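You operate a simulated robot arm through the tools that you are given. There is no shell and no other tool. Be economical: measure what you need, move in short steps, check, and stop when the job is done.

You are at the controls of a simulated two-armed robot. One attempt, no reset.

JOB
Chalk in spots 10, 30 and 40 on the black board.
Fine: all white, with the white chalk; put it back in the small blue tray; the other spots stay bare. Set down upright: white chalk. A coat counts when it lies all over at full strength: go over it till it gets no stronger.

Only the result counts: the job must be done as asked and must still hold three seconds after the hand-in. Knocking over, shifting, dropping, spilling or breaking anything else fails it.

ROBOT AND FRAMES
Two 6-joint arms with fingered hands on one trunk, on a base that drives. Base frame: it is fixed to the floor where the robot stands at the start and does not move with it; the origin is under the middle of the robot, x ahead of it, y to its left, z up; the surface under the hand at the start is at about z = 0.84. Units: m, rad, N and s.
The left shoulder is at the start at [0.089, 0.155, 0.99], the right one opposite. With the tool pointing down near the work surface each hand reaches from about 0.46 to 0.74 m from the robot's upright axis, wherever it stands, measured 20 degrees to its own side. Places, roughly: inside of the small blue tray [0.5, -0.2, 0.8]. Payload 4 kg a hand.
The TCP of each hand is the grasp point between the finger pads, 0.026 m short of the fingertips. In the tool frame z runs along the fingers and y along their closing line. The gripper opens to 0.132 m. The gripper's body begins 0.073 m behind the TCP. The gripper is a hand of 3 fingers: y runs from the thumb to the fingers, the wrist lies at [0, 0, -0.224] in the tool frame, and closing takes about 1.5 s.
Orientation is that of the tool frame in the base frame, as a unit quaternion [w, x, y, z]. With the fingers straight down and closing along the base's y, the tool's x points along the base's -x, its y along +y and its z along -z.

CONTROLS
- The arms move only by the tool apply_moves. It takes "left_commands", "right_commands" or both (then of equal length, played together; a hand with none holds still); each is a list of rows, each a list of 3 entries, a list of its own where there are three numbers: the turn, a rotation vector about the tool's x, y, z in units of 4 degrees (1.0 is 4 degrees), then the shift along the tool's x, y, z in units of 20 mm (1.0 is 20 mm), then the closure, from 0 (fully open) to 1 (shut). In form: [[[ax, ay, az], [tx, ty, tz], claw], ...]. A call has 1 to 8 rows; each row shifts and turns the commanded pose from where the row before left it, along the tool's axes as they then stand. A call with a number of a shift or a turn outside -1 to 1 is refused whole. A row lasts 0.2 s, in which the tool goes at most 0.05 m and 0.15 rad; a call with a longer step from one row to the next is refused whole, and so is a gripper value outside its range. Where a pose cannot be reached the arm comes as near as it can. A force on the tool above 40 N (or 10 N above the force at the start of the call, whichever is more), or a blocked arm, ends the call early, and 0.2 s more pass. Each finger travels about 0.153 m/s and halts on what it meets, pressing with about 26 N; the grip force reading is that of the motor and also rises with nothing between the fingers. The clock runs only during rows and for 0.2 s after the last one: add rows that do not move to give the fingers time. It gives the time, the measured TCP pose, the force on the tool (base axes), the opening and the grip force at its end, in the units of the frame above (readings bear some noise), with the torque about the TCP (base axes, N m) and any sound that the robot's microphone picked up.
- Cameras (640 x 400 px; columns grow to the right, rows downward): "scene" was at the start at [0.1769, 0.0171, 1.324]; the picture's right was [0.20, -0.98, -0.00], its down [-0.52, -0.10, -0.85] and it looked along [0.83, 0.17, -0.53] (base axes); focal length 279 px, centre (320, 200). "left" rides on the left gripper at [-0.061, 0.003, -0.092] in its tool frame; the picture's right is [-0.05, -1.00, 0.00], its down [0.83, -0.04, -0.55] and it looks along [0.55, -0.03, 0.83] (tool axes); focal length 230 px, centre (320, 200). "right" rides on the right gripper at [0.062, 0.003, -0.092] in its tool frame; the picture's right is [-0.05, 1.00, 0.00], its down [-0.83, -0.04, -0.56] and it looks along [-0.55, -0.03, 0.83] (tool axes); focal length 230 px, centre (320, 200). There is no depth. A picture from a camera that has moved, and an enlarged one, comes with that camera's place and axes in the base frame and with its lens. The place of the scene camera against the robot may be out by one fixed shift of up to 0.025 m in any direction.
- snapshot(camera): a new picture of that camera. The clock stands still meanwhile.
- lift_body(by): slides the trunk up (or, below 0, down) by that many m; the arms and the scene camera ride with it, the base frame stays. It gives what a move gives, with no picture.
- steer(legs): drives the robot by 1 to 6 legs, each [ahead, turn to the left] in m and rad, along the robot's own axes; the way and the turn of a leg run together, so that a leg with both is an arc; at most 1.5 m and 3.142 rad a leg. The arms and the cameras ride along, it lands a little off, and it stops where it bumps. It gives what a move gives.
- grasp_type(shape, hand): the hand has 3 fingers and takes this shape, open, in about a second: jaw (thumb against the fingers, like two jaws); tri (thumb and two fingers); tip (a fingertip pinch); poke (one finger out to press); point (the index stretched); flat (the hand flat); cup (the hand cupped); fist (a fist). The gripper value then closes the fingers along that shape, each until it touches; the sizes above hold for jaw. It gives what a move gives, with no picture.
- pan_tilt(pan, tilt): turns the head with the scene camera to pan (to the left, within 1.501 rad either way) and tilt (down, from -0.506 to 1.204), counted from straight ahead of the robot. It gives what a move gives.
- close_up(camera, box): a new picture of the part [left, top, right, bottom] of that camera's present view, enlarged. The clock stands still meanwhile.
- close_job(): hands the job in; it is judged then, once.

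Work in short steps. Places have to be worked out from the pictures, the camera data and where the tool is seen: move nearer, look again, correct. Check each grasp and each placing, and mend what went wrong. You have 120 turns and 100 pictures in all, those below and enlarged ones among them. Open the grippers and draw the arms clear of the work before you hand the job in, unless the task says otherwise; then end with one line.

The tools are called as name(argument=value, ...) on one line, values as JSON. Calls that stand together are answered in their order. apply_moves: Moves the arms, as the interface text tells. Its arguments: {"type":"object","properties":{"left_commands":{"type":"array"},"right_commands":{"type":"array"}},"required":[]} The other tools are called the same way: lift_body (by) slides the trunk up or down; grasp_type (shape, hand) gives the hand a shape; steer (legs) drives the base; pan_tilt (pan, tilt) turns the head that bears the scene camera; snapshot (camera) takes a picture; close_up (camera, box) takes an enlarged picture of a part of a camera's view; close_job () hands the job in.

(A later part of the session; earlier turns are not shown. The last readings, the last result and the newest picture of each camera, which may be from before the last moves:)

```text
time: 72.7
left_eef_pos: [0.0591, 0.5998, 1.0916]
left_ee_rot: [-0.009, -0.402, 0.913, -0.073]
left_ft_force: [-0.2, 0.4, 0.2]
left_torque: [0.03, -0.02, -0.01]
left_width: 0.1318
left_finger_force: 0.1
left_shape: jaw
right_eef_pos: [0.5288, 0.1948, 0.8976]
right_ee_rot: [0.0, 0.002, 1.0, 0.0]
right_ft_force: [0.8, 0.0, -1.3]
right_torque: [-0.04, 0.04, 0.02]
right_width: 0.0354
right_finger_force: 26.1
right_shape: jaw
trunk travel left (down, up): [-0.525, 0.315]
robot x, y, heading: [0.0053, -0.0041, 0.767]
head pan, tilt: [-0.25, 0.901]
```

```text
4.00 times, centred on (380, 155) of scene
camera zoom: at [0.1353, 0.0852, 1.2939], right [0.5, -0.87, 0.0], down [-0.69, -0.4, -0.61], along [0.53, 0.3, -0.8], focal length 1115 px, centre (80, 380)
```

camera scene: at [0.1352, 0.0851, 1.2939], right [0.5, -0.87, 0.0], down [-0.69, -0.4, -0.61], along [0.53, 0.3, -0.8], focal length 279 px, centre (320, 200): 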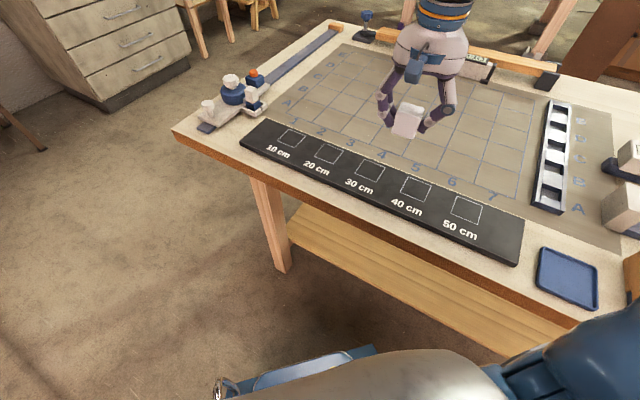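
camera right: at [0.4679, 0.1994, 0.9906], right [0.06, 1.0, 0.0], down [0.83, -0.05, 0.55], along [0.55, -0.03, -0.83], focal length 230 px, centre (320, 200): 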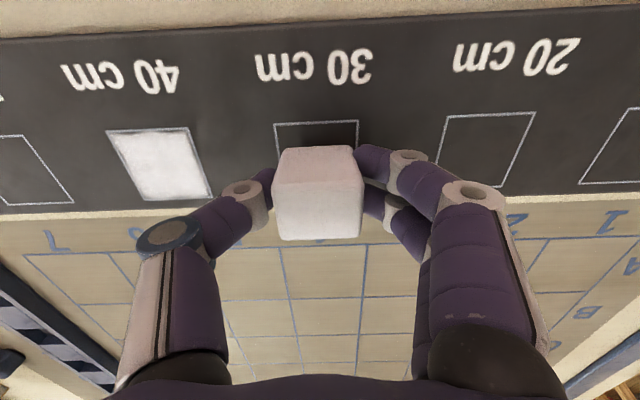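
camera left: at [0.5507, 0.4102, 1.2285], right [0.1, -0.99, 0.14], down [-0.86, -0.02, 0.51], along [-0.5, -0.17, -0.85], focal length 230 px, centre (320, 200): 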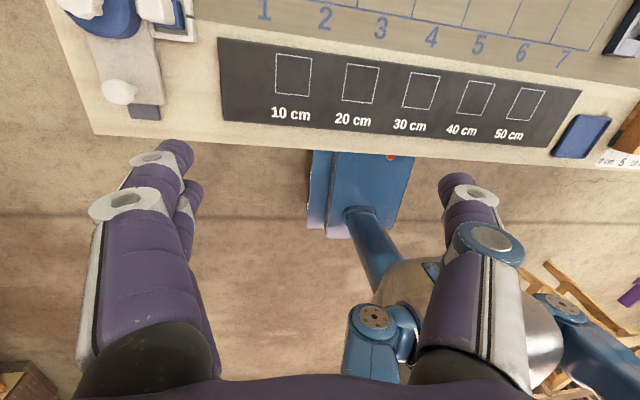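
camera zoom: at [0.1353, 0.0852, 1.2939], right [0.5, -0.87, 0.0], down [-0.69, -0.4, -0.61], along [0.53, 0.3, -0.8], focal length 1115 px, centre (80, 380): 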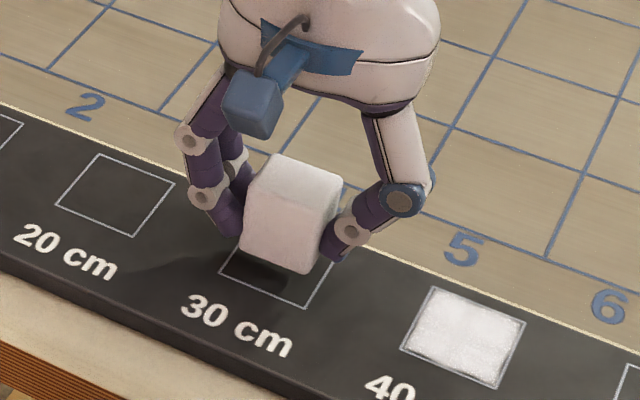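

Box 40 looks fully white. Chalk is centred over 30; descending to contact.

apply_moves(right_commands=[[[0, 0, 0], [0, 0, 0.25], 0.9], [[0, 0, 0], [0, 0, 0.15], 0.9], [[0, 0, 0], [0, 0, 0.1], 0.9], [[0, 0, 0], [0, 0, 0.05], 0.9], [[0, 0, 0], [0, 0, 0], 0.9]])

```text
time: 73.9
left_eef_pos: [0.0586, 0.5994, 1.0911]
left_ee_rot: [-0.01, -0.402, 0.913, -0.072]
left_ft_force: [-0.7, -0.3, -0.6]
left_torque: [0.02, 0.03, 0.0]
left_width: 0.132
left_finger_force: 0.1
left_shape: jaw
right_eef_pos: [0.5299, 0.1941, 0.886]
right_ee_rot: [0.0, 0.003, 1.0, 0.0]
right_ft_force: [0.7, -0.4, 2.7]
right_torque: [0.03, -0.01, -0.01]
right_width: 0.0354
right_finger_force: 25.8
right_shape: jaw
trunk travel left (down, up): [-0.525, 0.315]
robot x, y, heading: [0.0057, -0.0056, 0.773]
head pan, tilt: [-0.25, 0.901]
```

Touching (3 N). I press 1 mm more and sweep four lanes.

apply_moves(right_commands=[[[0, 0, 0], [-0.4, 0.35, 0.05], 0.9], [[0, 0, 0], [-0.4, 0.3, 0], 0.9], [[0, 0, 0], [0.6, 0, 0], 0.9], [[0, 0, 0], [0.6, 0, 0], 0.9], [[0, 0, 0], [0.6, 0, 0], 0.9], [[0, 0, 0], [0, -0.4, 0], 0.9], [[0, 0, 0], [-0.6, 0, 0], 0.9], [[0, 0, 0], [-0.6, 0, 0], 0.9]])

apply_moves(right_commands=[[[0, 0, 0], [-0.6, 0, 0], 0.9], [[0, 0, 0], [0, -0.4, 0], 0.9], [[0, 0, 0], [0.6, 0, 0], 0.9], [[0, 0, 0], [0.6, 0, 0], 0.9], [[0, 0, 0], [0.6, 0, 0], 0.9], [[0, 0, 0], [0, -0.4, 0], 0.9], [[0, 0, 0], [-0.6, 0, 0], 0.9], [[0, 0, 0], [-0.6, 0, 0], 0.9]])

apply_moves(right_commands=[[[0, 0, 0], [-0.6, 0, 0], 0.9], [[0, 0, 0], [0, 0.6, 0], 0.9], [[0, 0, 0], [0, 0.6, 0], 0.9], [[0, 0, 0], [0.6, 0, 0], 0.9], [[0, 0, 0], [0.6, 0, 0], 0.9], [[0, 0, 0], [0.6, 0, 0], 0.9], [[0, 0, 0], [0, -0.6, 0], 0.9], [[0, 0, 0], [0, -0.6, 0], 0.9]])

close_up(camera="scene", box=[300, 105, 460, 205])

```text
time: 75.7
left_eef_pos: [0.057, 0.5995, 1.0908]
left_ee_rot: [-0.009, -0.401, 0.913, -0.073]
left_ft_force: [-0.8, -0.8, -0.7]
left_torque: [0.0, 0.01, -0.01]
left_width: 0.1318
left_finger_force: 0.0
left_shape: jaw
right_eef_pos: [0.5346, 0.1994, 0.8866]
right_ee_rot: [0.0, 0.003, 1.0, 0.001]
right_ft_force: [-4.1, 0.7, 9.4]
right_torque: [0.09, 0.06, 0.05]
right_width: 0.0357
right_finger_force: 25.7
right_shape: jaw
trunk travel left (down, up): [-0.525, 0.315]
robot x, y, heading: [0.0046, -0.0032, 0.774]
head pan, tilt: [-0.25, 0.901]
```

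```text
time: 77.5
left_eef_pos: [0.057, 0.5996, 1.0917]
left_ee_rot: [-0.008, -0.402, 0.913, -0.073]
left_ft_force: [0.0, -0.2, 0.4]
left_torque: [-0.02, 0.02, 0.0]
left_width: 0.1323
left_finger_force: 0.0
left_shape: jaw
right_eef_pos: [0.5325, 0.1814, 0.8864]
right_ee_rot: [0.001, 0.003, 1.0, 0.0]
right_ft_force: [-5.7, 0.6, 15.6]
right_torque: [0.02, 0.11, -0.01]
right_width: 0.0356
right_finger_force: 26.0
right_shape: jaw
trunk travel left (down, up): [-0.525, 0.315]
robot x, y, heading: [0.006, -0.0032, 0.771]
head pan, tilt: [-0.25, 0.901]
```

```text
time: 79.3
left_eef_pos: [0.0567, 0.5989, 1.0917]
left_ee_rot: [-0.009, -0.401, 0.913, -0.072]
left_ft_force: [-0.2, -0.5, 0.8]
left_torque: [0.01, 0.02, -0.01]
left_width: 0.1321
left_finger_force: 0.1
left_shape: jaw
right_eef_pos: [0.5094, 0.1831, 0.8867]
right_ee_rot: [0.001, 0.003, 1.0, 0.0]
right_ft_force: [-0.6, 3.5, 11.9]
right_torque: [0.1, -0.02, -0.01]
right_width: 0.0357
right_finger_force: 26.1
right_shape: jaw
trunk travel left (down, up): [-0.525, 0.315]
robot x, y, heading: [0.0067, -0.004, 0.769]
head pan, tilt: [-0.25, 0.901]
```

```text
4.00 times, centred on (380, 155) of scene
camera zoom: at [0.1336, 0.0849, 1.294], right [0.5, -0.87, 0.01], down [-0.69, -0.4, -0.61], along [0.53, 0.3, -0.79], focal length 1115 px, centre (80, 380)
```

zoom: 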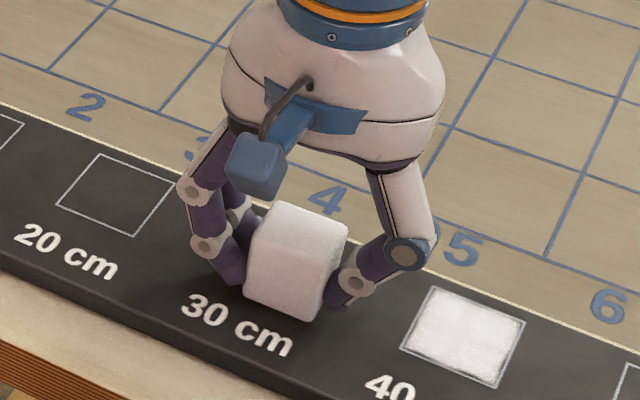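

Forces stay 9–16 N. A second full pass from here, then I clear off to look.

apply_moves(right_commands=[[[0, 0, 0], [-0.6, 0, 0], 0.9], [[0, 0, 0], [-0.6, 0, 0], 0.9], [[0, 0, 0], [-0.65, 0, 0], 0.9], [[0, 0, 0], [0, 0.4, 0], 0.9], [[0, 0, 0], [0.6, 0, 0], 0.9], [[0, 0, 0], [0.6, 0, 0], 0.9], [[0, 0, 0], [0.6, 0, 0], 0.9], [[0, 0, 0], [0, 0.4, 0], 0.9]])

apply_moves(right_commands=[[[0, 0, 0], [-0.6, 0, 0], 0.9], [[0, 0, 0], [-0.6, 0, 0], 0.9], [[0, 0, 0], [-0.65, 0, 0], 0.9], [[0, 0, 0], [0, 0.5, 0], 0.9], [[0, 0, 0], [0.6, 0, 0], 0.9], [[0, 0, 0], [0.6, 0, 0], 0.9], [[0, 0, 0], [0.6, 0, 0], 0.9], [[0, 0, 0], [0, -0.6, 0], 0.9]])

apply_moves(right_commands=[[[0, 0, 0], [0, 0, -1], 0.9], [[0, 0, 0], [-1, 0, -1], 0.9], [[0, 0, 0], [-1, 0, 0], 0.9], [[0, 0, 0], [-1, 0, 0], 0.9], [[0, 0, 0], [-1, 0, 0], 0.9], [[0, 0, 0], [-0.5, 0, 0], 0.9], [[0, 0, 0], [0, 0, 0], 0.9]])

close_up(camera="scene", box=[338, 147, 402, 187])

close_up(camera="scene", box=[240, 105, 480, 255])

```text
time: 81.1
left_eef_pos: [0.0568, 0.5988, 1.0916]
left_ee_rot: [-0.009, -0.401, 0.913, -0.074]
left_ft_force: [-0.4, -0.2, 0.6]
left_torque: [-0.04, -0.03, 0.01]
left_width: 0.132
left_finger_force: 0.1
left_shape: jaw
right_eef_pos: [0.5098, 0.2007, 0.8863]
right_ee_rot: [-0.002, 0.002, 1.0, 0.0]
right_ft_force: [-1.4, -5.0, 9.3]
right_torque: [-0.07, -0.01, 0.0]
right_width: 0.0355
right_finger_force: 26.1
right_shape: jaw
trunk travel left (down, up): [-0.525, 0.315]
robot x, y, heading: [0.0017, -0.0072, 0.764]
head pan, tilt: [-0.25, 0.901]
```

```text
time: 82.9
left_eef_pos: [0.0585, 0.5988, 1.0919]
left_ee_rot: [-0.009, -0.402, 0.913, -0.073]
left_ft_force: [0.8, -0.2, -0.5]
left_torque: [0.0, 0.01, -0.01]
left_width: 0.132
left_finger_force: 0.0
left_shape: jaw
right_eef_pos: [0.5121, 0.1968, 0.8863]
right_ee_rot: [-0.002, 0.003, 1.0, 0.0]
right_ft_force: [-1.3, 3.2, 7.1]
right_torque: [0.12, 0.02, -0.01]
right_width: 0.0356
right_finger_force: 25.9
right_shape: jaw
trunk travel left (down, up): [-0.525, 0.315]
robot x, y, heading: [0.0027, -0.003, 0.767]
head pan, tilt: [-0.25, 0.901]
```

```text
time: 84.5
left_eef_pos: [0.0591, 0.5992, 1.0901]
left_ee_rot: [-0.01, -0.402, 0.913, -0.073]
left_ft_force: [0.8, -0.5, -0.4]
left_torque: [0.0, -0.01, 0.0]
left_width: 0.1321
left_finger_force: 0.1
left_shape: jaw
right_eef_pos: [0.602, 0.197, 0.9256]
right_ee_rot: [-0.001, 0.002, 1.0, 0.0]
right_ft_force: [-0.4, 0.1, -0.1]
right_torque: [0.02, -0.04, 0.0]
right_width: 0.0352
right_finger_force: 26.1
right_shape: jaw
trunk travel left (down, up): [-0.525, 0.315]
robot x, y, heading: [-0.0013, -0.003, 0.771]
head pan, tilt: [-0.25, 0.901]
```

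```text
10.00 times, centred on (370, 167) of scene
camera zoom: at [0.1351, 0.0851, 1.2939], right [0.5, -0.87, 0.0], down [-0.69, -0.4, -0.61], along [0.53, 0.3, -0.8], focal length 2788 px, centre (-180, 530)
```

zoom: 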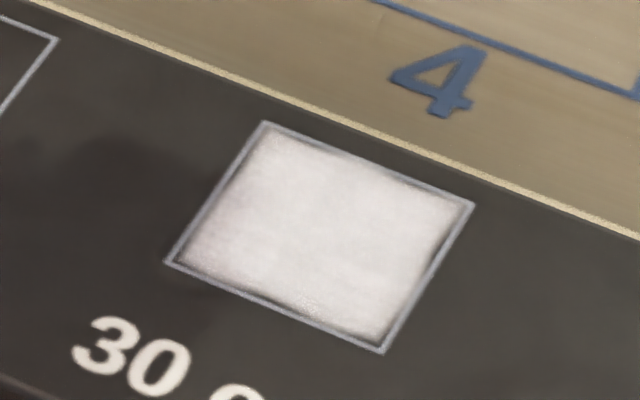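

```text
2.67 times, centred on (360, 180) of scene
camera zoom: at [0.1351, 0.0851, 1.2939], right [0.5, -0.87, 0.0], down [-0.69, -0.4, -0.61], along [0.53, 0.3, -0.8], focal length 744 px, centre (213, 253)
```

zoom: 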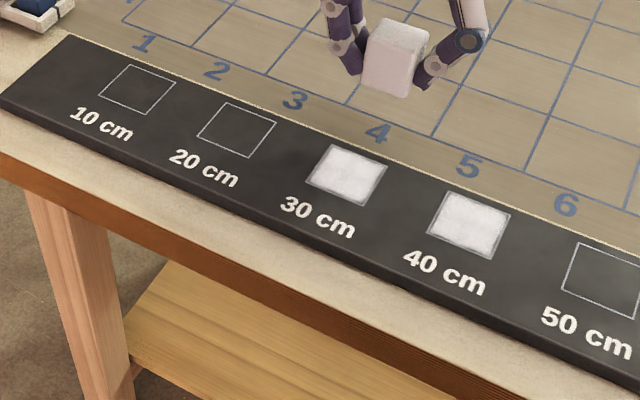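

Boxes 30 and 40 look alike and full. Now to box 10 at [0.531, 0.395], lifted a bit on the way.

apply_moves(right_commands=[[[0, 0, 0], [0.4, 1, -0.3], 0.9], [[0, 0, 0], [0.4, 1, 0], 0.9], [[0, 0, 0], [0.4, 1, 0], 0.9], [[0, 0, 0], [0.4, 1, 0], 0.9], [[0, 0, 0], [0.4, 1, 0], 0.9], [[0, 0, 0], [0.4, 1, 0], 0.9], [[0, 0, 0], [0.4, 1, 0], 0.9], [[0, 0, 0], [0.4, 1, 0.1], 0.9]])

apply_moves(right_commands=[[[0, 0, 0], [0.2, 1, 0.3], 0.9], [[0, 0, 0], [0.15, 0.9, 0.4], 0.9], [[0, 0, 0], [0, 0, 0.4], 0.9], [[0, 0, 0], [0, 0, 0], 0.9]])

snapshot(camera="right")

close_up(camera="scene", box=[230, 80, 390, 180])

```text
time: 86.3
left_eef_pos: [0.0594, 0.6001, 1.0906]
left_ee_rot: [-0.011, -0.401, 0.913, -0.074]
left_ft_force: [-0.3, 0.2, 0.1]
left_torque: [-0.02, -0.01, -0.02]
left_width: 0.1318
left_finger_force: 0.0
left_shape: jaw
right_eef_pos: [0.5394, 0.3606, 0.9311]
right_ee_rot: [0.0, 0.004, 1.0, -0.001]
right_ft_force: [-0.9, 0.5, -1.5]
right_torque: [0.0, 0.02, -0.07]
right_width: 0.0353
right_finger_force: 26.1
right_shape: jaw
trunk travel left (down, up): [-0.525, 0.315]
robot x, y, heading: [0.0034, -0.0036, 0.769]
head pan, tilt: [-0.25, 0.901]
```

```text
time: 87.1
left_eef_pos: [0.0478, 0.5921, 1.0701]
left_ee_rot: [-0.039, -0.401, 0.911, -0.084]
left_ft_force: [-1.4, -0.4, 0.3]
left_torque: [-0.03, -0.03, 0.02]
left_width: 0.1321
left_finger_force: 0.1
left_shape: jaw
right_eef_pos: [0.5205, 0.3886, 0.9259]
right_ee_rot: [0.009, 0.005, 1.0, 0.005]
right_ft_force: [-0.1, -0.2, -2.2]
right_torque: [0.0, -0.05, -0.02]
right_width: 0.0339
right_finger_force: 26.5
right_shape: jaw
trunk travel left (down, up): [-0.525, 0.315]
robot x, y, heading: [0.0024, -0.0068, 0.765]
head pan, tilt: [-0.25, 0.901]
stopped in row 3 (right hand): the arm was blocked; the commanded pose is now the measured one
```

```text
44 pictures are left
camera right: at [0.4582, 0.3908, 1.0181], right [0.06, 1.0, 0.01], down [0.82, -0.06, 0.57], along [0.57, -0.03, -0.82], focal length 230 px, centre (320, 200)
```

right: 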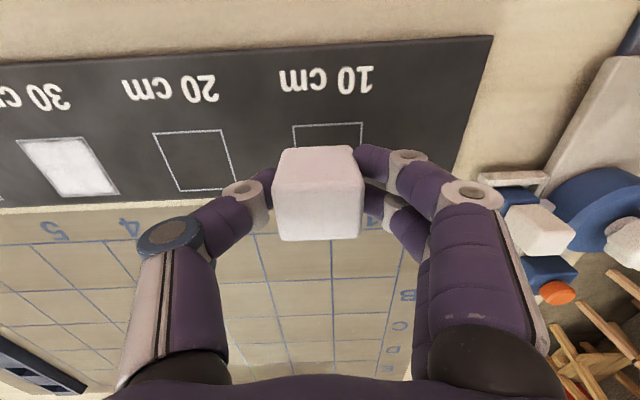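

```text
4.00 times, centred on (310, 130) of scene
camera zoom: at [0.1323, 0.0845, 1.2943], right [0.5, -0.87, 0.01], down [-0.69, -0.4, -0.61], along [0.53, 0.3, -0.79], focal length 1115 px, centre (360, 480)
```

zoom: 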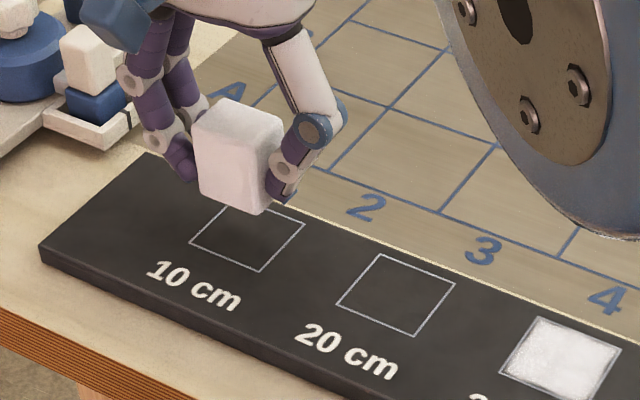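

The right arm bumped the left one (the left hand shifted). I swing the left arm further outward, clear of the table.

apply_moves(left_commands=[[[0, 0, 0], [0, 1, -0.3], 0], [[0, 0, 0], [0, 1, -0.3], 0], [[0, 0, 0], [0, 1, -0.3], 0], [[0, 0, 0], [0, 1, -0.3], 0], [[0, 0, 0], [0, 1, -0.3], 0], [[0, 0, 0], [0, 1, 0], 0], [[0, 0, 0], [0, 1, 0], 0], [[0, 0, 0], [0, 0, 0], 0]])

snapshot(camera="scene")

```text
time: 88.9
left_eef_pos: [-0.0556, 0.6902, 1.114]
left_ee_rot: [-0.002, -0.4, 0.914, -0.069]
left_ft_force: [0.6, -0.3, 0.3]
left_torque: [0.01, 0.03, 0.01]
left_width: 0.1316
left_finger_force: 0.1
left_shape: jaw
left hand out of reach, approached as far as the arm can: row 1
right_eef_pos: [0.524, 0.3887, 0.9248]
right_ee_rot: [0.007, 0.005, 1.0, 0.005]
right_ft_force: [0.6, -0.2, -1.3]
right_torque: [0.04, 0.01, 0.02]
right_width: 0.0343
right_finger_force: 26.1
right_shape: jaw
trunk travel left (down, up): [-0.525, 0.315]
robot x, y, heading: [-0.0013, -0.0034, 0.773]
head pan, tilt: [-0.25, 0.901]
```

```text
42 pictures are left
camera scene: at [0.1354, 0.0848, 1.2939], right [0.5, -0.87, 0.0], down [-0.69, -0.4, -0.61], along [0.53, 0.3, -0.8], focal length 279 px, centre (320, 200)
```

scene: 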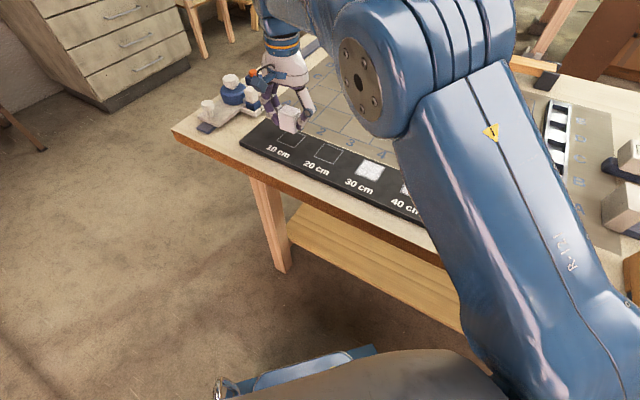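

The right elbow is in front, now with the left arm away. I carry on to box 10.

apply_moves(right_commands=[[[0.15, 0.2, 0], [-0.2, 0.2, 0.2], 0.9], [[0, 0, 0], [-0.15, 0.1, 0.4], 0.9], [[0, 0, 0], [0, 0, 0.4], 0.9], [[0, 0, 0], [0, 0, 0.2], 0.9], [[0, 0, 0], [0, 0, 0], 0.9], [[0, 0, 0], [0, 0, 0], 0.9]])

snapshot(camera="right")

close_up(camera="scene", box=[230, 80, 390, 180])

```text
time: 89.7
left_eef_pos: [-0.0724, 0.6739, 1.1245]
left_ee_rot: [0.01, -0.398, 0.915, -0.067]
left_ft_force: [-0.6, 0.3, 0.2]
left_torque: [0.06, -0.08, 0.02]
left_width: 0.1321
left_finger_force: 0.1
left_shape: jaw
right_eef_pos: [0.5175, 0.383, 0.9204]
right_ee_rot: [0.008, 0.008, 1.0, 0.006]
right_ft_force: [-1.9, -1.5, -1.0]
right_torque: [0.01, -0.03, 0.0]
right_width: 0.0339
right_finger_force: 26.4
right_shape: jaw
trunk travel left (down, up): [-0.525, 0.315]
robot x, y, heading: [-0.0006, -0.0027, 0.768]
head pan, tilt: [-0.25, 0.901]
stopped in row 4 (right hand): the arm was blocked; the commanded pose is now the measured one
```

```text
41 pictures are left
camera right: at [0.455, 0.386, 1.0118], right [0.07, 1.0, 0.01], down [0.82, -0.06, 0.57], along [0.57, -0.03, -0.82], focal length 230 px, centre (320, 200)
```

right: 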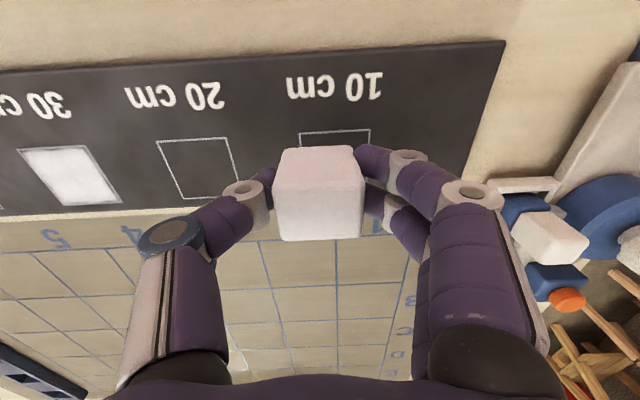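

```text
4.00 times, centred on (310, 130) of scene
camera zoom: at [0.1312, 0.0825, 1.2946], right [0.5, -0.87, 0.0], down [-0.69, -0.4, -0.61], along [0.53, 0.3, -0.79], focal length 1115 px, centre (360, 480)
```

zoom: 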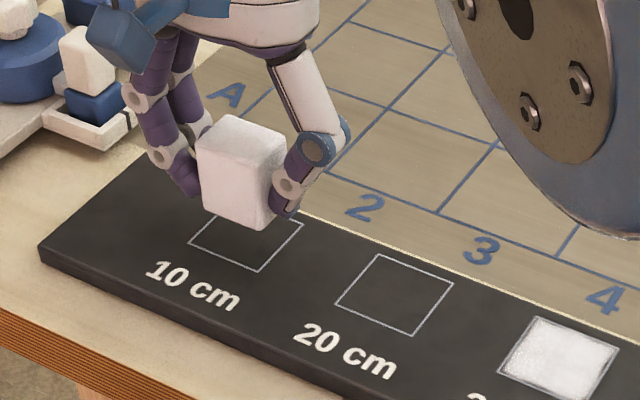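

Still blocked by arm crossing the chest. I'll raise the chalk, then turn the base further left so the right arm works in front of its own shoulder.

apply_moves(right_commands=[[[0, 0, 0], [0, -0.3, -1], 0.9], [[0, 0, 0], [-0.3, -0.3, -1], 0.9], [[0, 0, 0], [-0.3, -1, -1], 0.9], [[0, 0, 0], [-0.3, -1, -0.5], 0.9], [[0, 0, 0], [-0.3, -1, 0], 0.9], [[0, 0, 0], [0, 0, 0], 0.9]])

snapshot(camera="left")

pan_tilt(pan=1.0, tilt=0.7)

snapshot(camera="scene")

```text
time: 91.1
left_eef_pos: [-0.0688, 0.6789, 1.1215]
left_ee_rot: [0.007, -0.399, 0.915, -0.066]
left_ft_force: [-0.1, 0.4, 0.1]
left_torque: [0.02, 0.0, 0.0]
left_width: 0.1324
left_finger_force: 0.2
left_shape: jaw
right_eef_pos: [0.5437, 0.3118, 0.9856]
right_ee_rot: [0.006, 0.006, 1.0, 0.005]
right_ft_force: [0.0, 0.2, -0.8]
right_torque: [-0.05, 0.0, -0.04]
right_width: 0.0338
right_finger_force: 26.0
right_shape: jaw
trunk travel left (down, up): [-0.525, 0.315]
robot x, y, heading: [0.0023, -0.0043, 0.768]
head pan, tilt: [-0.25, 0.901]
```

```text
39 pictures are left
camera left: at [-0.0331, 0.7376, 1.2118], right [0.76, -0.63, 0.12], down [-0.57, -0.57, 0.59], along [-0.3, -0.52, -0.8], focal length 230 px, centre (320, 200)
```

left: 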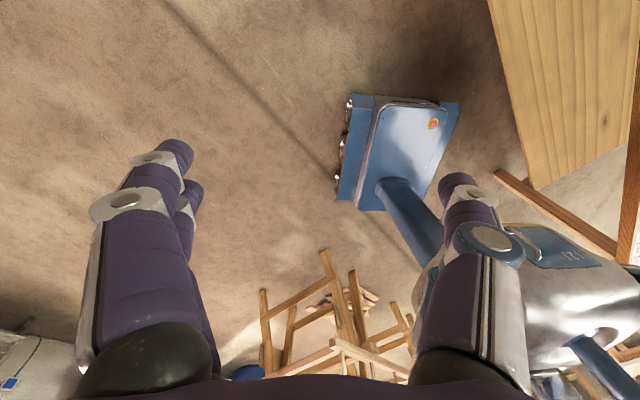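

```text
time: 92.5
left_eef_pos: [-0.0678, 0.6793, 1.1218]
left_ee_rot: [0.007, -0.398, 0.915, -0.065]
left_ft_force: [0.5, -0.6, -0.4]
left_torque: [0.0, 0.01, 0.0]
left_width: 0.1319
left_finger_force: 0.1
left_shape: jaw
right_eef_pos: [0.5439, 0.3114, 0.9858]
right_ee_rot: [0.005, 0.006, 1.0, 0.004]
right_ft_force: [-0.1, -0.3, -1.8]
right_torque: [-0.04, 0.01, 0.04]
right_width: 0.0338
right_finger_force: 25.6
right_shape: jaw
trunk travel left (down, up): [-0.525, 0.315]
robot x, y, heading: [0.0039, -0.0029, 0.766]
head pan, tilt: [1.0, 0.7]
```

```text
38 pictures are left
camera scene: at [0.0533, 0.1313, 1.3105], right [0.98, 0.2, -0.02], down [0.12, -0.64, -0.76], along [-0.16, 0.74, -0.65], focal length 279 px, centre (320, 200)
```

scene: 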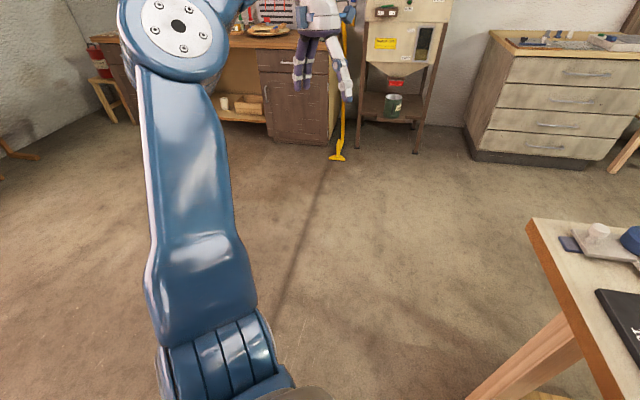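

Plenty of free room on the left. I raise the chalk a bit more and turn left 0.33 rad.

apply_moves(right_commands=[[[0, 0, 0], [0, 0, -1], 0.9], [[0, 0, 0], [0, 0, -1], 0.9], [[0, 0, 0], [0, 0, 0], 0.9]])

steer(legs=[[0, 0.33]])

pan_tilt(pan=-0.45, tilt=0.9)

snapshot(camera="scene")

snapshot(camera="right")

```text
time: 93.3
left_eef_pos: [-0.0684, 0.6788, 1.1229]
left_ee_rot: [0.007, -0.399, 0.915, -0.065]
left_ft_force: [0.2, 0.4, -0.3]
left_torque: [0.01, 0.0, -0.03]
left_width: 0.132
left_finger_force: 0.1
left_shape: jaw
right_eef_pos: [0.5438, 0.3118, 1.0241]
right_ee_rot: [0.006, 0.006, 1.0, 0.005]
right_ft_force: [-0.6, -0.3, -0.8]
right_torque: [0.0, -0.02, 0.03]
right_width: 0.0341
right_finger_force: 26.2
right_shape: jaw
trunk travel left (down, up): [-0.525, 0.315]
robot x, y, heading: [0.0036, -0.0034, 0.769]
head pan, tilt: [1.0, 0.7]
```

```text
time: 94.8
left_eef_pos: [-0.2849, 0.6181, 1.1221]
left_ee_rot: [0.018, -0.543, 0.837, -0.064]
left_ft_force: [0.2, -0.4, 0.0]
left_torque: [0.06, 0.0, 0.01]
left_width: 0.1318
left_finger_force: 0.1
left_shape: jaw
right_eef_pos: [0.4132, 0.4689, 1.0241]
right_ee_rot: [0.004, -0.157, 0.988, 0.006]
right_ft_force: [-1.1, 0.1, -0.8]
right_torque: [0.0, -0.04, 0.01]
right_width: 0.034
right_finger_force: 25.9
right_shape: jaw
trunk travel left (down, up): [-0.525, 0.315]
robot x, y, heading: [0.0065, -0.0052, 1.095]
head pan, tilt: [1.0, 0.7]
```

```text
time: 96.4
left_eef_pos: [-0.2909, 0.6082, 1.1182]
left_ee_rot: [0.006, -0.543, 0.837, -0.069]
left_ft_force: [-0.2, 0.1, 1.1]
left_torque: [-0.01, 0.01, 0.02]
left_width: 0.1319
left_finger_force: 0.0
left_shape: jaw
right_eef_pos: [0.4037, 0.4536, 1.0352]
right_ee_rot: [0.009, -0.157, 0.988, 0.013]
right_ft_force: [0.4, 1.0, -1.4]
right_torque: [-0.05, 0.01, -0.03]
right_width: 0.0338
right_finger_force: 26.0
right_shape: jaw
trunk travel left (down, up): [-0.525, 0.315]
robot x, y, heading: [0.0057, -0.0015, 1.098]
head pan, tilt: [-0.45, 0.901]
```

```text
37 pictures are left
camera scene: at [0.1123, 0.1072, 1.2939], right [0.6, -0.8, 0.01], down [-0.63, -0.48, -0.61], along [0.49, 0.36, -0.79], focal length 279 px, centre (320, 200)
```

scene: 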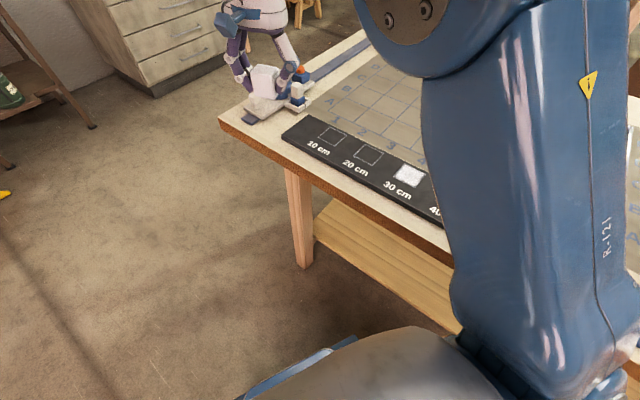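

```text
36 pictures are left
camera right: at [0.3436, 0.4358, 1.1267], right [-0.26, 0.97, 0.02], down [0.79, 0.2, 0.57], along [0.55, 0.17, -0.82], focal length 230 px, centre (320, 200)
```

right: 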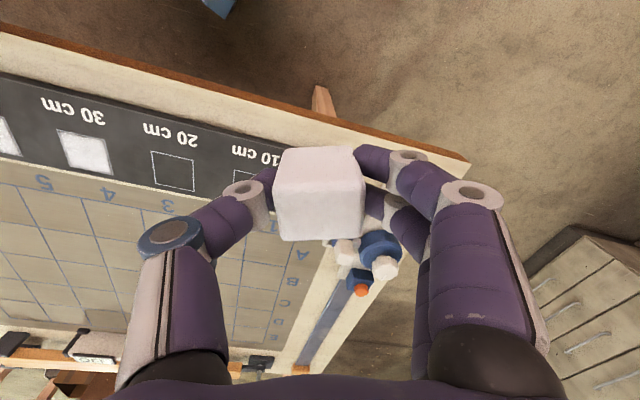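

Good posture now. I move back over box 10 and square the hand again.

apply_moves(right_commands=[[[0, 0, 0], [-1, -0.95, 0], 0.9], [[0, 0, 0], [-1, -0.95, 0], 0.9], [[0, 0, 0], [-1, -0.95, 0], 0.9], [[0, 0, 0], [-1, -0.95, 0], 0.9], [[0, 0, 0], [-1, -0.95, 0], 0.9], [[0, 0, 1], [0, 0, 0], 0.9], [[0, 0, 1], [0, 0, 0], 0.9], [[0, 0, 1], [0, 0, 0], 0.9]])

apply_moves(right_commands=[[[0, 0, 1], [0, 0, 0], 0.9], [[0, 0, 0.67], [0, 0, 0.5], 0.9], [[0, 0, 0], [0, 0, 0.8], 0.9], [[0, 0, 0], [0, 0, 0.8], 0.9], [[0, 0, 0], [0, 0, 0], 0.9]])

snapshot(camera="right")

snapshot(camera="scene")

```text
time: 98.2
left_eef_pos: [-0.291, 0.6088, 1.1178]
left_ee_rot: [0.007, -0.542, 0.837, -0.069]
left_ft_force: [0.9, -0.8, 0.3]
left_torque: [-0.02, -0.01, -0.03]
left_width: 0.1319
left_finger_force: 0.0
left_shape: jaw
right_eef_pos: [0.5289, 0.3944, 1.0345]
right_ee_rot: [0.008, -0.053, 0.998, 0.015]
right_ft_force: [-0.2, 1.0, -1.1]
right_torque: [0.0, 0.02, 0.01]
right_width: 0.0339
right_finger_force: 26.0
right_shape: jaw
trunk travel left (down, up): [-0.525, 0.315]
robot x, y, heading: [0.0063, -0.0045, 1.098]
head pan, tilt: [-0.45, 0.901]
```

```text
time: 99.4
left_eef_pos: [-0.2911, 0.6075, 1.117]
left_ee_rot: [0.007, -0.543, 0.837, -0.069]
left_ft_force: [-0.9, -0.1, 0.2]
left_torque: [0.01, 0.0, 0.0]
left_width: 0.1319
left_finger_force: 0.1
left_shape: jaw
right_eef_pos: [0.5292, 0.3955, 0.9926]
right_ee_rot: [0.008, 0.004, 1.0, 0.015]
right_ft_force: [0.7, -0.2, -1.0]
right_torque: [0.01, 0.0, -0.02]
right_width: 0.0341
right_finger_force: 26.2
right_shape: jaw
trunk travel left (down, up): [-0.525, 0.315]
robot x, y, heading: [0.0045, -0.0066, 1.096]
head pan, tilt: [-0.45, 0.901]
```

```text
35 pictures are left
camera right: at [0.4667, 0.397, 1.0849], right [0.06, 1.0, 0.03], down [0.82, -0.07, 0.57], along [0.57, -0.01, -0.82], focal length 230 px, centre (320, 200)
```

right: 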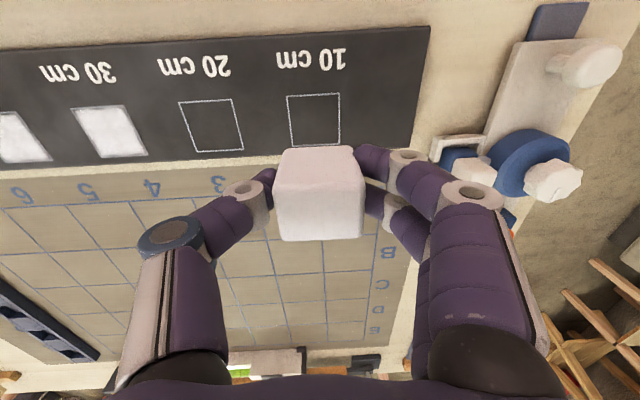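

```text
34 pictures are left
camera scene: at [0.1121, 0.1069, 1.294], right [0.6, -0.8, 0.01], down [-0.63, -0.48, -0.61], along [0.49, 0.36, -0.79], focal length 279 px, centre (320, 200)
```

scene: 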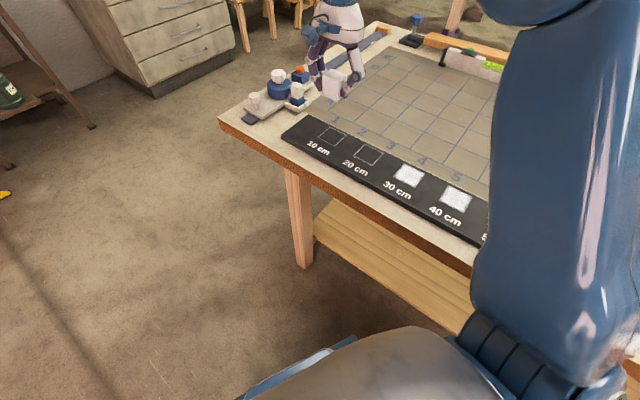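

Well over box 10. I level the tool and descend.

apply_moves(right_commands=[[[0.43, 0.23, 0], [-0.05, 0, 0.8], 0.9], [[0, 0, 0], [0, 0, 0.9], 0.9], [[0, 0, 0], [0, 0, 0.9], 0.9], [[0, 0, 0], [0, 0, 0.8], 0.9], [[0, 0, 0], [0, 0, 0.6], 0.9], [[0, 0, 0], [0, 0, 0.3], 0.9], [[0, 0, 0], [0, 0, 0], 0.9]])

snapshot(camera="right")

close_up(camera="scene", box=[250, 60, 410, 160])

```text
time: 101.0
left_eef_pos: [-0.2917, 0.6084, 1.1174]
left_ee_rot: [0.007, -0.543, 0.837, -0.069]
left_ft_force: [0.4, 0.8, -0.1]
left_torque: [-0.01, 0.03, -0.01]
left_width: 0.132
left_finger_force: 0.0
left_shape: jaw
right_eef_pos: [0.5313, 0.3967, 0.9053]
right_ee_rot: [-0.001, 0.004, 1.0, 0.001]
right_ft_force: [1.2, 0.2, -0.4]
right_torque: [0.02, -0.02, 0.0]
right_width: 0.0337
right_finger_force: 26.5
right_shape: jaw
trunk travel left (down, up): [-0.525, 0.315]
robot x, y, heading: [0.0037, -0.001, 1.101]
head pan, tilt: [-0.45, 0.901]
```

```text
33 pictures are left
camera right: at [0.4695, 0.4006, 0.999], right [0.06, 1.0, 0.0], down [0.83, -0.05, 0.55], along [0.55, -0.03, -0.83], focal length 230 px, centre (320, 200)
```

right: 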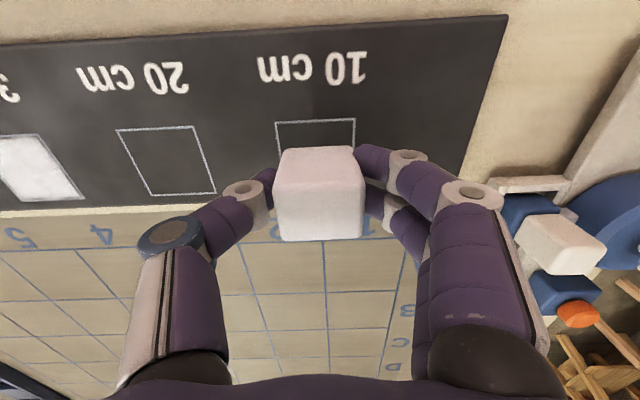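

```text
4.00 times, centred on (330, 110) of scene
camera zoom: at [0.1122, 0.1069, 1.294], right [0.6, -0.8, 0.01], down [-0.63, -0.48, -0.61], along [0.49, 0.36, -0.79], focal length 1115 px, centre (280, 560)
```

zoom: 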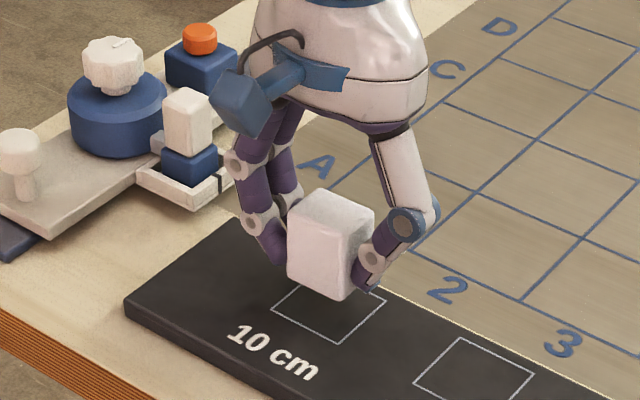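

Clearance to the instrument beside is about 2 cm, so I keep +y strokes to 10 mm. Descending to contact.

apply_moves(right_commands=[[[0, 0, 0], [0, -0.1, 0.4], 0.9], [[0, 0, 0], [0, 0, 0.3], 0.9], [[0, 0, 0], [0, 0, 0.15], 0.9], [[0, 0, 0], [0, 0, 0.05], 0.9], [[0, 0, 0], [0, 0, 0], 0.9]])

```text
time: 102.2
left_eef_pos: [-0.2915, 0.6087, 1.1169]
left_ee_rot: [0.007, -0.542, 0.837, -0.069]
left_ft_force: [-0.3, 0.5, 0.2]
left_torque: [0.01, -0.01, 0.02]
left_width: 0.1321
left_finger_force: 0.1
left_shape: jaw
right_eef_pos: [0.5315, 0.3938, 0.8884]
right_ee_rot: [-0.001, 0.005, 1.0, 0.0]
right_ft_force: [0.1, 0.2, 0.1]
right_torque: [-0.01, 0.01, 0.01]
right_width: 0.0339
right_finger_force: 26.3
right_shape: jaw
trunk travel left (down, up): [-0.525, 0.315]
robot x, y, heading: [0.0022, -0.0044, 1.101]
head pan, tilt: [-0.45, 0.901]
```

apply_moves(right_commands=[[[0, 0, 0], [0, 0.05, 0.1], 0.9], [[0, 0, 0], [0, 0, 0.05], 0.9], [[0, 0, 0], [0, 0, 0], 0.9]])

```text
time: 103.0
left_eef_pos: [-0.2911, 0.6091, 1.1178]
left_ee_rot: [0.007, -0.542, 0.837, -0.069]
left_ft_force: [0.4, -0.7, -0.4]
left_torque: [-0.02, -0.04, 0.01]
left_width: 0.1322
left_finger_force: 0.0
left_shape: jaw
right_eef_pos: [0.5306, 0.3949, 0.8868]
right_ee_rot: [-0.001, 0.005, 1.0, 0.002]
right_ft_force: [0.0, -1.5, 4.9]
right_torque: [0.05, -0.06, -0.03]
right_width: 0.034
right_finger_force: 25.8
right_shape: jaw
trunk travel left (down, up): [-0.525, 0.315]
robot x, y, heading: [0.0028, -0.0036, 1.091]
head pan, tilt: [-0.45, 0.901]
```

Contact at 5 N. Pressing slightly and sweeping the lanes.

apply_moves(right_commands=[[[0, 0, 0], [-0.4, 0.25, 0.04], 0.9], [[0, 0, 0], [-0.4, 0.25, 0], 0.9], [[0, 0, 0], [0.6, 0, 0], 0.9], [[0, 0, 0], [0.6, 0, 0], 0.9], [[0, 0, 0], [0.55, 0, 0], 0.9], [[0, 0, 0], [0, -0.35, 0], 0.9], [[0, 0, 0], [-0.6, 0, 0], 0.9], [[0, 0, 0], [-0.6, 0, 0], 0.9]])

apply_moves(right_commands=[[[0, 0, 0], [-0.6, 0, 0], 0.9], [[0, 0, 0], [0, -0.4, 0], 0.9], [[0, 0, 0], [0.6, 0, 0], 0.9], [[0, 0, 0], [0.6, 0, 0], 0.9], [[0, 0, 0], [0.6, 0, 0], 0.9], [[0, 0, 0], [0, -0.4, 0], 0.9], [[0, 0, 0], [-0.6, 0, 0], 0.9], [[0, 0, 0], [-0.6, 0, 0], 0.9]])

apply_moves(right_commands=[[[0, 0, 0], [-0.6, 0, 0], 0.9], [[0, 0, 0], [0, 0.6, 0], 0.9], [[0, 0, 0], [0, 0.55, 0], 0.9], [[0, 0, 0], [0.6, 0, 0], 0.9], [[0, 0, 0], [0.6, 0, 0], 0.9], [[0, 0, 0], [0.6, 0, 0], 0.9], [[0, 0, 0], [0, -0.6, 0], 0.9], [[0, 0, 0], [0, -0.55, 0], 0.9]])

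close_up(camera="scene", box=[250, 60, 410, 160])

```text
time: 104.8
left_eef_pos: [-0.2922, 0.6075, 1.1173]
left_ee_rot: [0.009, -0.543, 0.837, -0.068]
left_ft_force: [-1.3, 0.0, 0.3]
left_torque: [0.01, 0.02, 0.0]
left_width: 0.132
left_finger_force: 0.1
left_shape: jaw
right_eef_pos: [0.5339, 0.3973, 0.8874]
right_ee_rot: [0.0, 0.005, 1.0, 0.0]
right_ft_force: [-4.0, 0.5, 9.5]
right_torque: [0.05, 0.03, 0.02]
right_width: 0.0344
right_finger_force: 25.7
right_shape: jaw
trunk travel left (down, up): [-0.525, 0.315]
robot x, y, heading: [0.003, -0.0024, 1.098]
head pan, tilt: [-0.45, 0.901]
```

```text
time: 106.6
left_eef_pos: [-0.2944, 0.608, 1.1181]
left_ee_rot: [0.008, -0.543, 0.837, -0.07]
left_ft_force: [0.3, -0.1, 0.1]
left_torque: [-0.01, -0.05, 0.03]
left_width: 0.132
left_finger_force: 0.0
left_shape: jaw
right_eef_pos: [0.5335, 0.3799, 0.886]
right_ee_rot: [0.0, 0.004, 1.0, 0.001]
right_ft_force: [-4.5, 0.6, 10.6]
right_torque: [0.1, 0.09, 0.01]
right_width: 0.0341
right_finger_force: 25.9
right_shape: jaw
trunk travel left (down, up): [-0.525, 0.315]
robot x, y, heading: [0.0055, -0.0062, 1.095]
head pan, tilt: [-0.45, 0.901]
```

```text
time: 108.4
left_eef_pos: [-0.2921, 0.6089, 1.1168]
left_ee_rot: [0.007, -0.543, 0.837, -0.069]
left_ft_force: [0.0, 0.1, -0.4]
left_torque: [0.0, 0.01, 0.0]
left_width: 0.1318
left_finger_force: 0.1
left_shape: jaw
right_eef_pos: [0.511, 0.3833, 0.8857]
right_ee_rot: [-0.001, 0.005, 1.0, 0.0]
right_ft_force: [-0.2, 1.8, 4.2]
right_torque: [0.05, 0.01, 0.03]
right_width: 0.0345
right_finger_force: 25.8
right_shape: jaw
trunk travel left (down, up): [-0.525, 0.315]
robot x, y, heading: [0.0041, -0.0059, 1.096]
head pan, tilt: [-0.45, 0.901]
```

```text
4.00 times, centred on (330, 110) of scene
camera zoom: at [0.1117, 0.1066, 1.294], right [0.6, -0.8, 0.01], down [-0.63, -0.48, -0.61], along [0.49, 0.36, -0.79], focal length 1115 px, centre (280, 560)
```

zoom: 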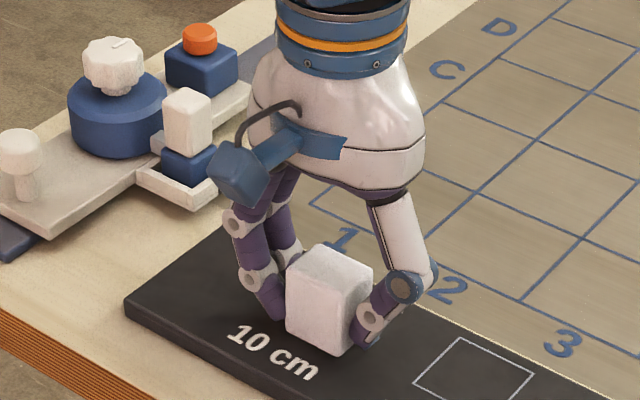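

Second pass with slightly more pressure, then clear off to look.

apply_moves(right_commands=[[[0, 0, 0], [-0.6, 0, 0.03], 0.9], [[0, 0, 0], [-0.6, 0, 0], 0.9], [[0, 0, 0], [-0.65, 0, 0], 0.9], [[0, 0, 0], [0, 0.4, 0], 0.9], [[0, 0, 0], [0.6, 0, 0], 0.9], [[0, 0, 0], [0.6, 0, 0], 0.9], [[0, 0, 0], [0.6, 0, 0], 0.9], [[0, 0, 0], [0, 0.4, 0], 0.9]])

apply_moves(right_commands=[[[0, 0, 0], [-0.6, 0, 0], 0.9], [[0, 0, 0], [-0.6, 0, 0], 0.9], [[0, 0, 0], [-0.65, 0, 0], 0.9], [[0, 0, 0], [0, 0.4, 0], 0.9], [[0, 0, 0], [0.6, 0, 0], 0.9], [[0, 0, 0], [0.6, 0, 0], 0.9], [[0, 0, 0], [0.6, 0, 0], 0.9], [[0, 0, 0], [0, -0.6, 0], 0.9]])

apply_moves(right_commands=[[[0, 0, 0], [0, 0, -1], 0.9], [[0, 0, 0], [0, 0, -1], 0.9], [[0, 0, 0], [-1, -0.5, -1], 0.9], [[0, 0, 0], [-1, -0.5, 0], 0.9], [[0, 0, 0], [-1, -0.5, 0], 0.9], [[0, 0, 0], [-1, -0.5, 0], 0.9], [[0, 0, 0], [0, 0, 0], 0.9]])

close_up(camera="scene", box=[298, 115, 362, 155])

close_up(camera="scene", box=[270, 90, 510, 240])

snapshot(camera="right")

```text
time: 110.2
left_eef_pos: [-0.2921, 0.6069, 1.1173]
left_ee_rot: [0.009, -0.543, 0.837, -0.069]
left_ft_force: [0.0, 0.2, 0.0]
left_torque: [-0.03, 0.0, -0.03]
left_width: 0.1319
left_finger_force: 0.0
left_shape: jaw
right_eef_pos: [0.5118, 0.3975, 0.8866]
right_ee_rot: [-0.002, 0.004, 1.0, 0.0]
right_ft_force: [-1.8, -4.4, 9.1]
right_torque: [-0.09, -0.01, 0.01]
right_width: 0.0343
right_finger_force: 26.2
right_shape: jaw
trunk travel left (down, up): [-0.525, 0.315]
robot x, y, heading: [0.0038, -0.0031, 1.098]
head pan, tilt: [-0.45, 0.901]
```

```text
time: 112.0
left_eef_pos: [-0.2917, 0.608, 1.119]
left_ee_rot: [0.008, -0.542, 0.837, -0.071]
left_ft_force: [-1.3, -0.7, -0.2]
left_torque: [0.03, 0.01, -0.01]
left_width: 0.1321
left_finger_force: 0.2
left_shape: jaw
right_eef_pos: [0.5121, 0.3934, 0.8867]
right_ee_rot: [-0.001, 0.005, 1.0, 0.001]
right_ft_force: [-2.0, 3.9, 10.2]
right_torque: [0.13, 0.07, -0.03]
right_width: 0.0343
right_finger_force: 26.0
right_shape: jaw
trunk travel left (down, up): [-0.525, 0.315]
robot x, y, heading: [0.0032, -0.0034, 1.1]
head pan, tilt: [-0.45, 0.901]
```

```text
time: 113.6
left_eef_pos: [-0.2914, 0.6081, 1.1167]
left_ee_rot: [0.007, -0.543, 0.837, -0.069]
left_ft_force: [0.5, 0.0, -0.1]
left_torque: [-0.01, 0.0, 0.0]
left_width: 0.1319
left_finger_force: 0.0
left_shape: jaw
right_eef_pos: [0.5941, 0.3551, 0.9441]
right_ee_rot: [0.0, 0.004, 1.0, 0.0]
right_ft_force: [0.2, -0.8, -1.0]
right_torque: [-0.01, -0.01, -0.02]
right_width: 0.0345
right_finger_force: 25.9
right_shape: jaw
trunk travel left (down, up): [-0.525, 0.315]
robot x, y, heading: [0.0068, -0.0055, 1.097]
head pan, tilt: [-0.45, 0.901]
```

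```text
10.00 times, centred on (330, 135) of scene
camera zoom: at [0.1117, 0.1072, 1.294], right [0.6, -0.8, 0.01], down [-0.63, -0.48, -0.61], along [0.49, 0.36, -0.79], focal length 2788 px, centre (220, 850)
```

zoom: 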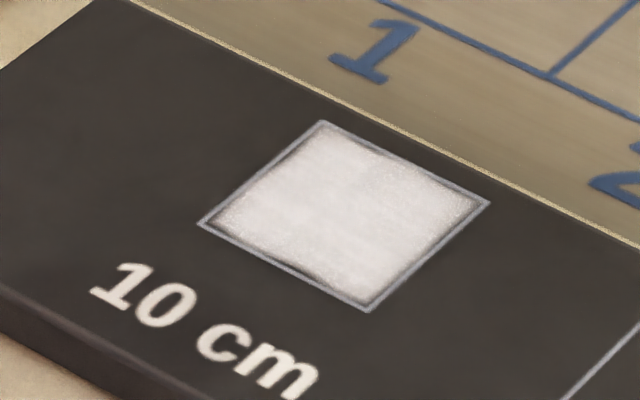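

```text
2.67 times, centred on (390, 165) of scene
camera zoom: at [0.1117, 0.1072, 1.294], right [0.6, -0.8, 0.01], down [-0.63, -0.48, -0.61], along [0.49, 0.36, -0.79], focal length 744 px, centre (133, 293)
```

zoom: 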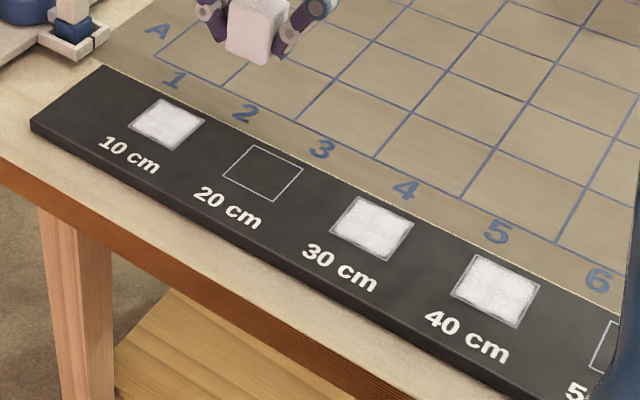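

```text
28 pictures are left
camera right: at [0.5326, 0.358, 1.0365], right [0.06, 1.0, 0.0], down [0.83, -0.05, 0.55], along [0.55, -0.03, -0.83], focal length 230 px, centre (320, 200)
```

right: 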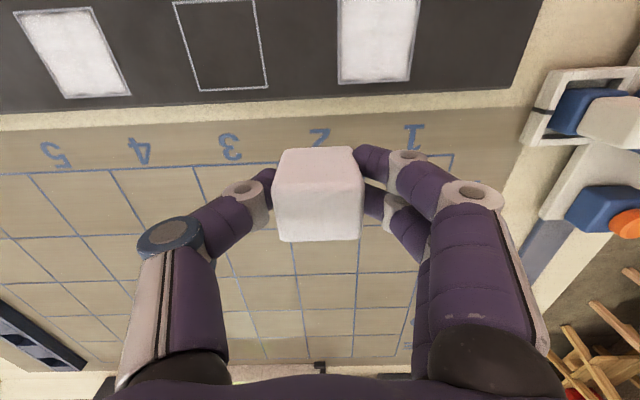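

All three look alike, including the same textured rim. One close check from the hand camera on 10 and 30.

close_up(camera="right", box=[320, 0, 440, 90])

close_up(camera="right", box=[10, 0, 140, 100])

```text
4.44 times, centred on (380, 45) of right
camera zoom: at [0.5326, 0.358, 1.0365], right [0.06, 1.0, 0.0], down [0.83, -0.05, 0.55], along [0.55, -0.03, -0.83], focal length 1022 px, centre (53, 889)
```

zoom: 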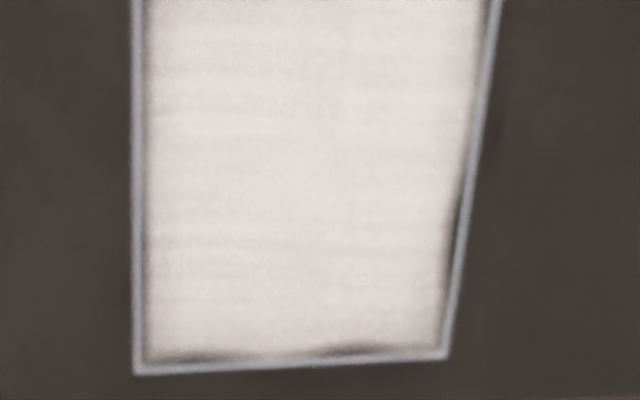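

```text
4.00 times, centred on (75, 50) of right
camera zoom: at [0.5326, 0.358, 1.0365], right [0.06, 1.0, 0.0], down [0.83, -0.05, 0.55], along [0.55, -0.03, -0.83], focal length 920 px, centre (1300, 800)
```

zoom: 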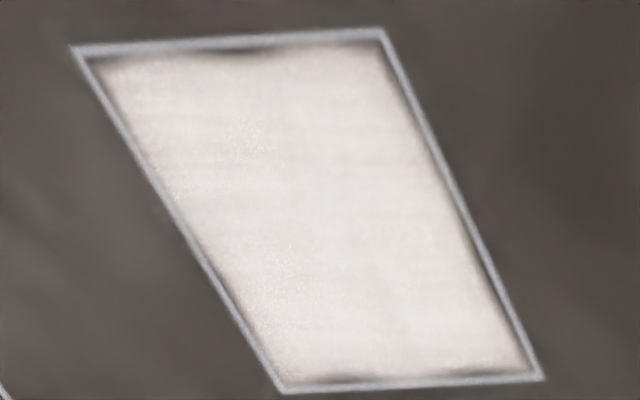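

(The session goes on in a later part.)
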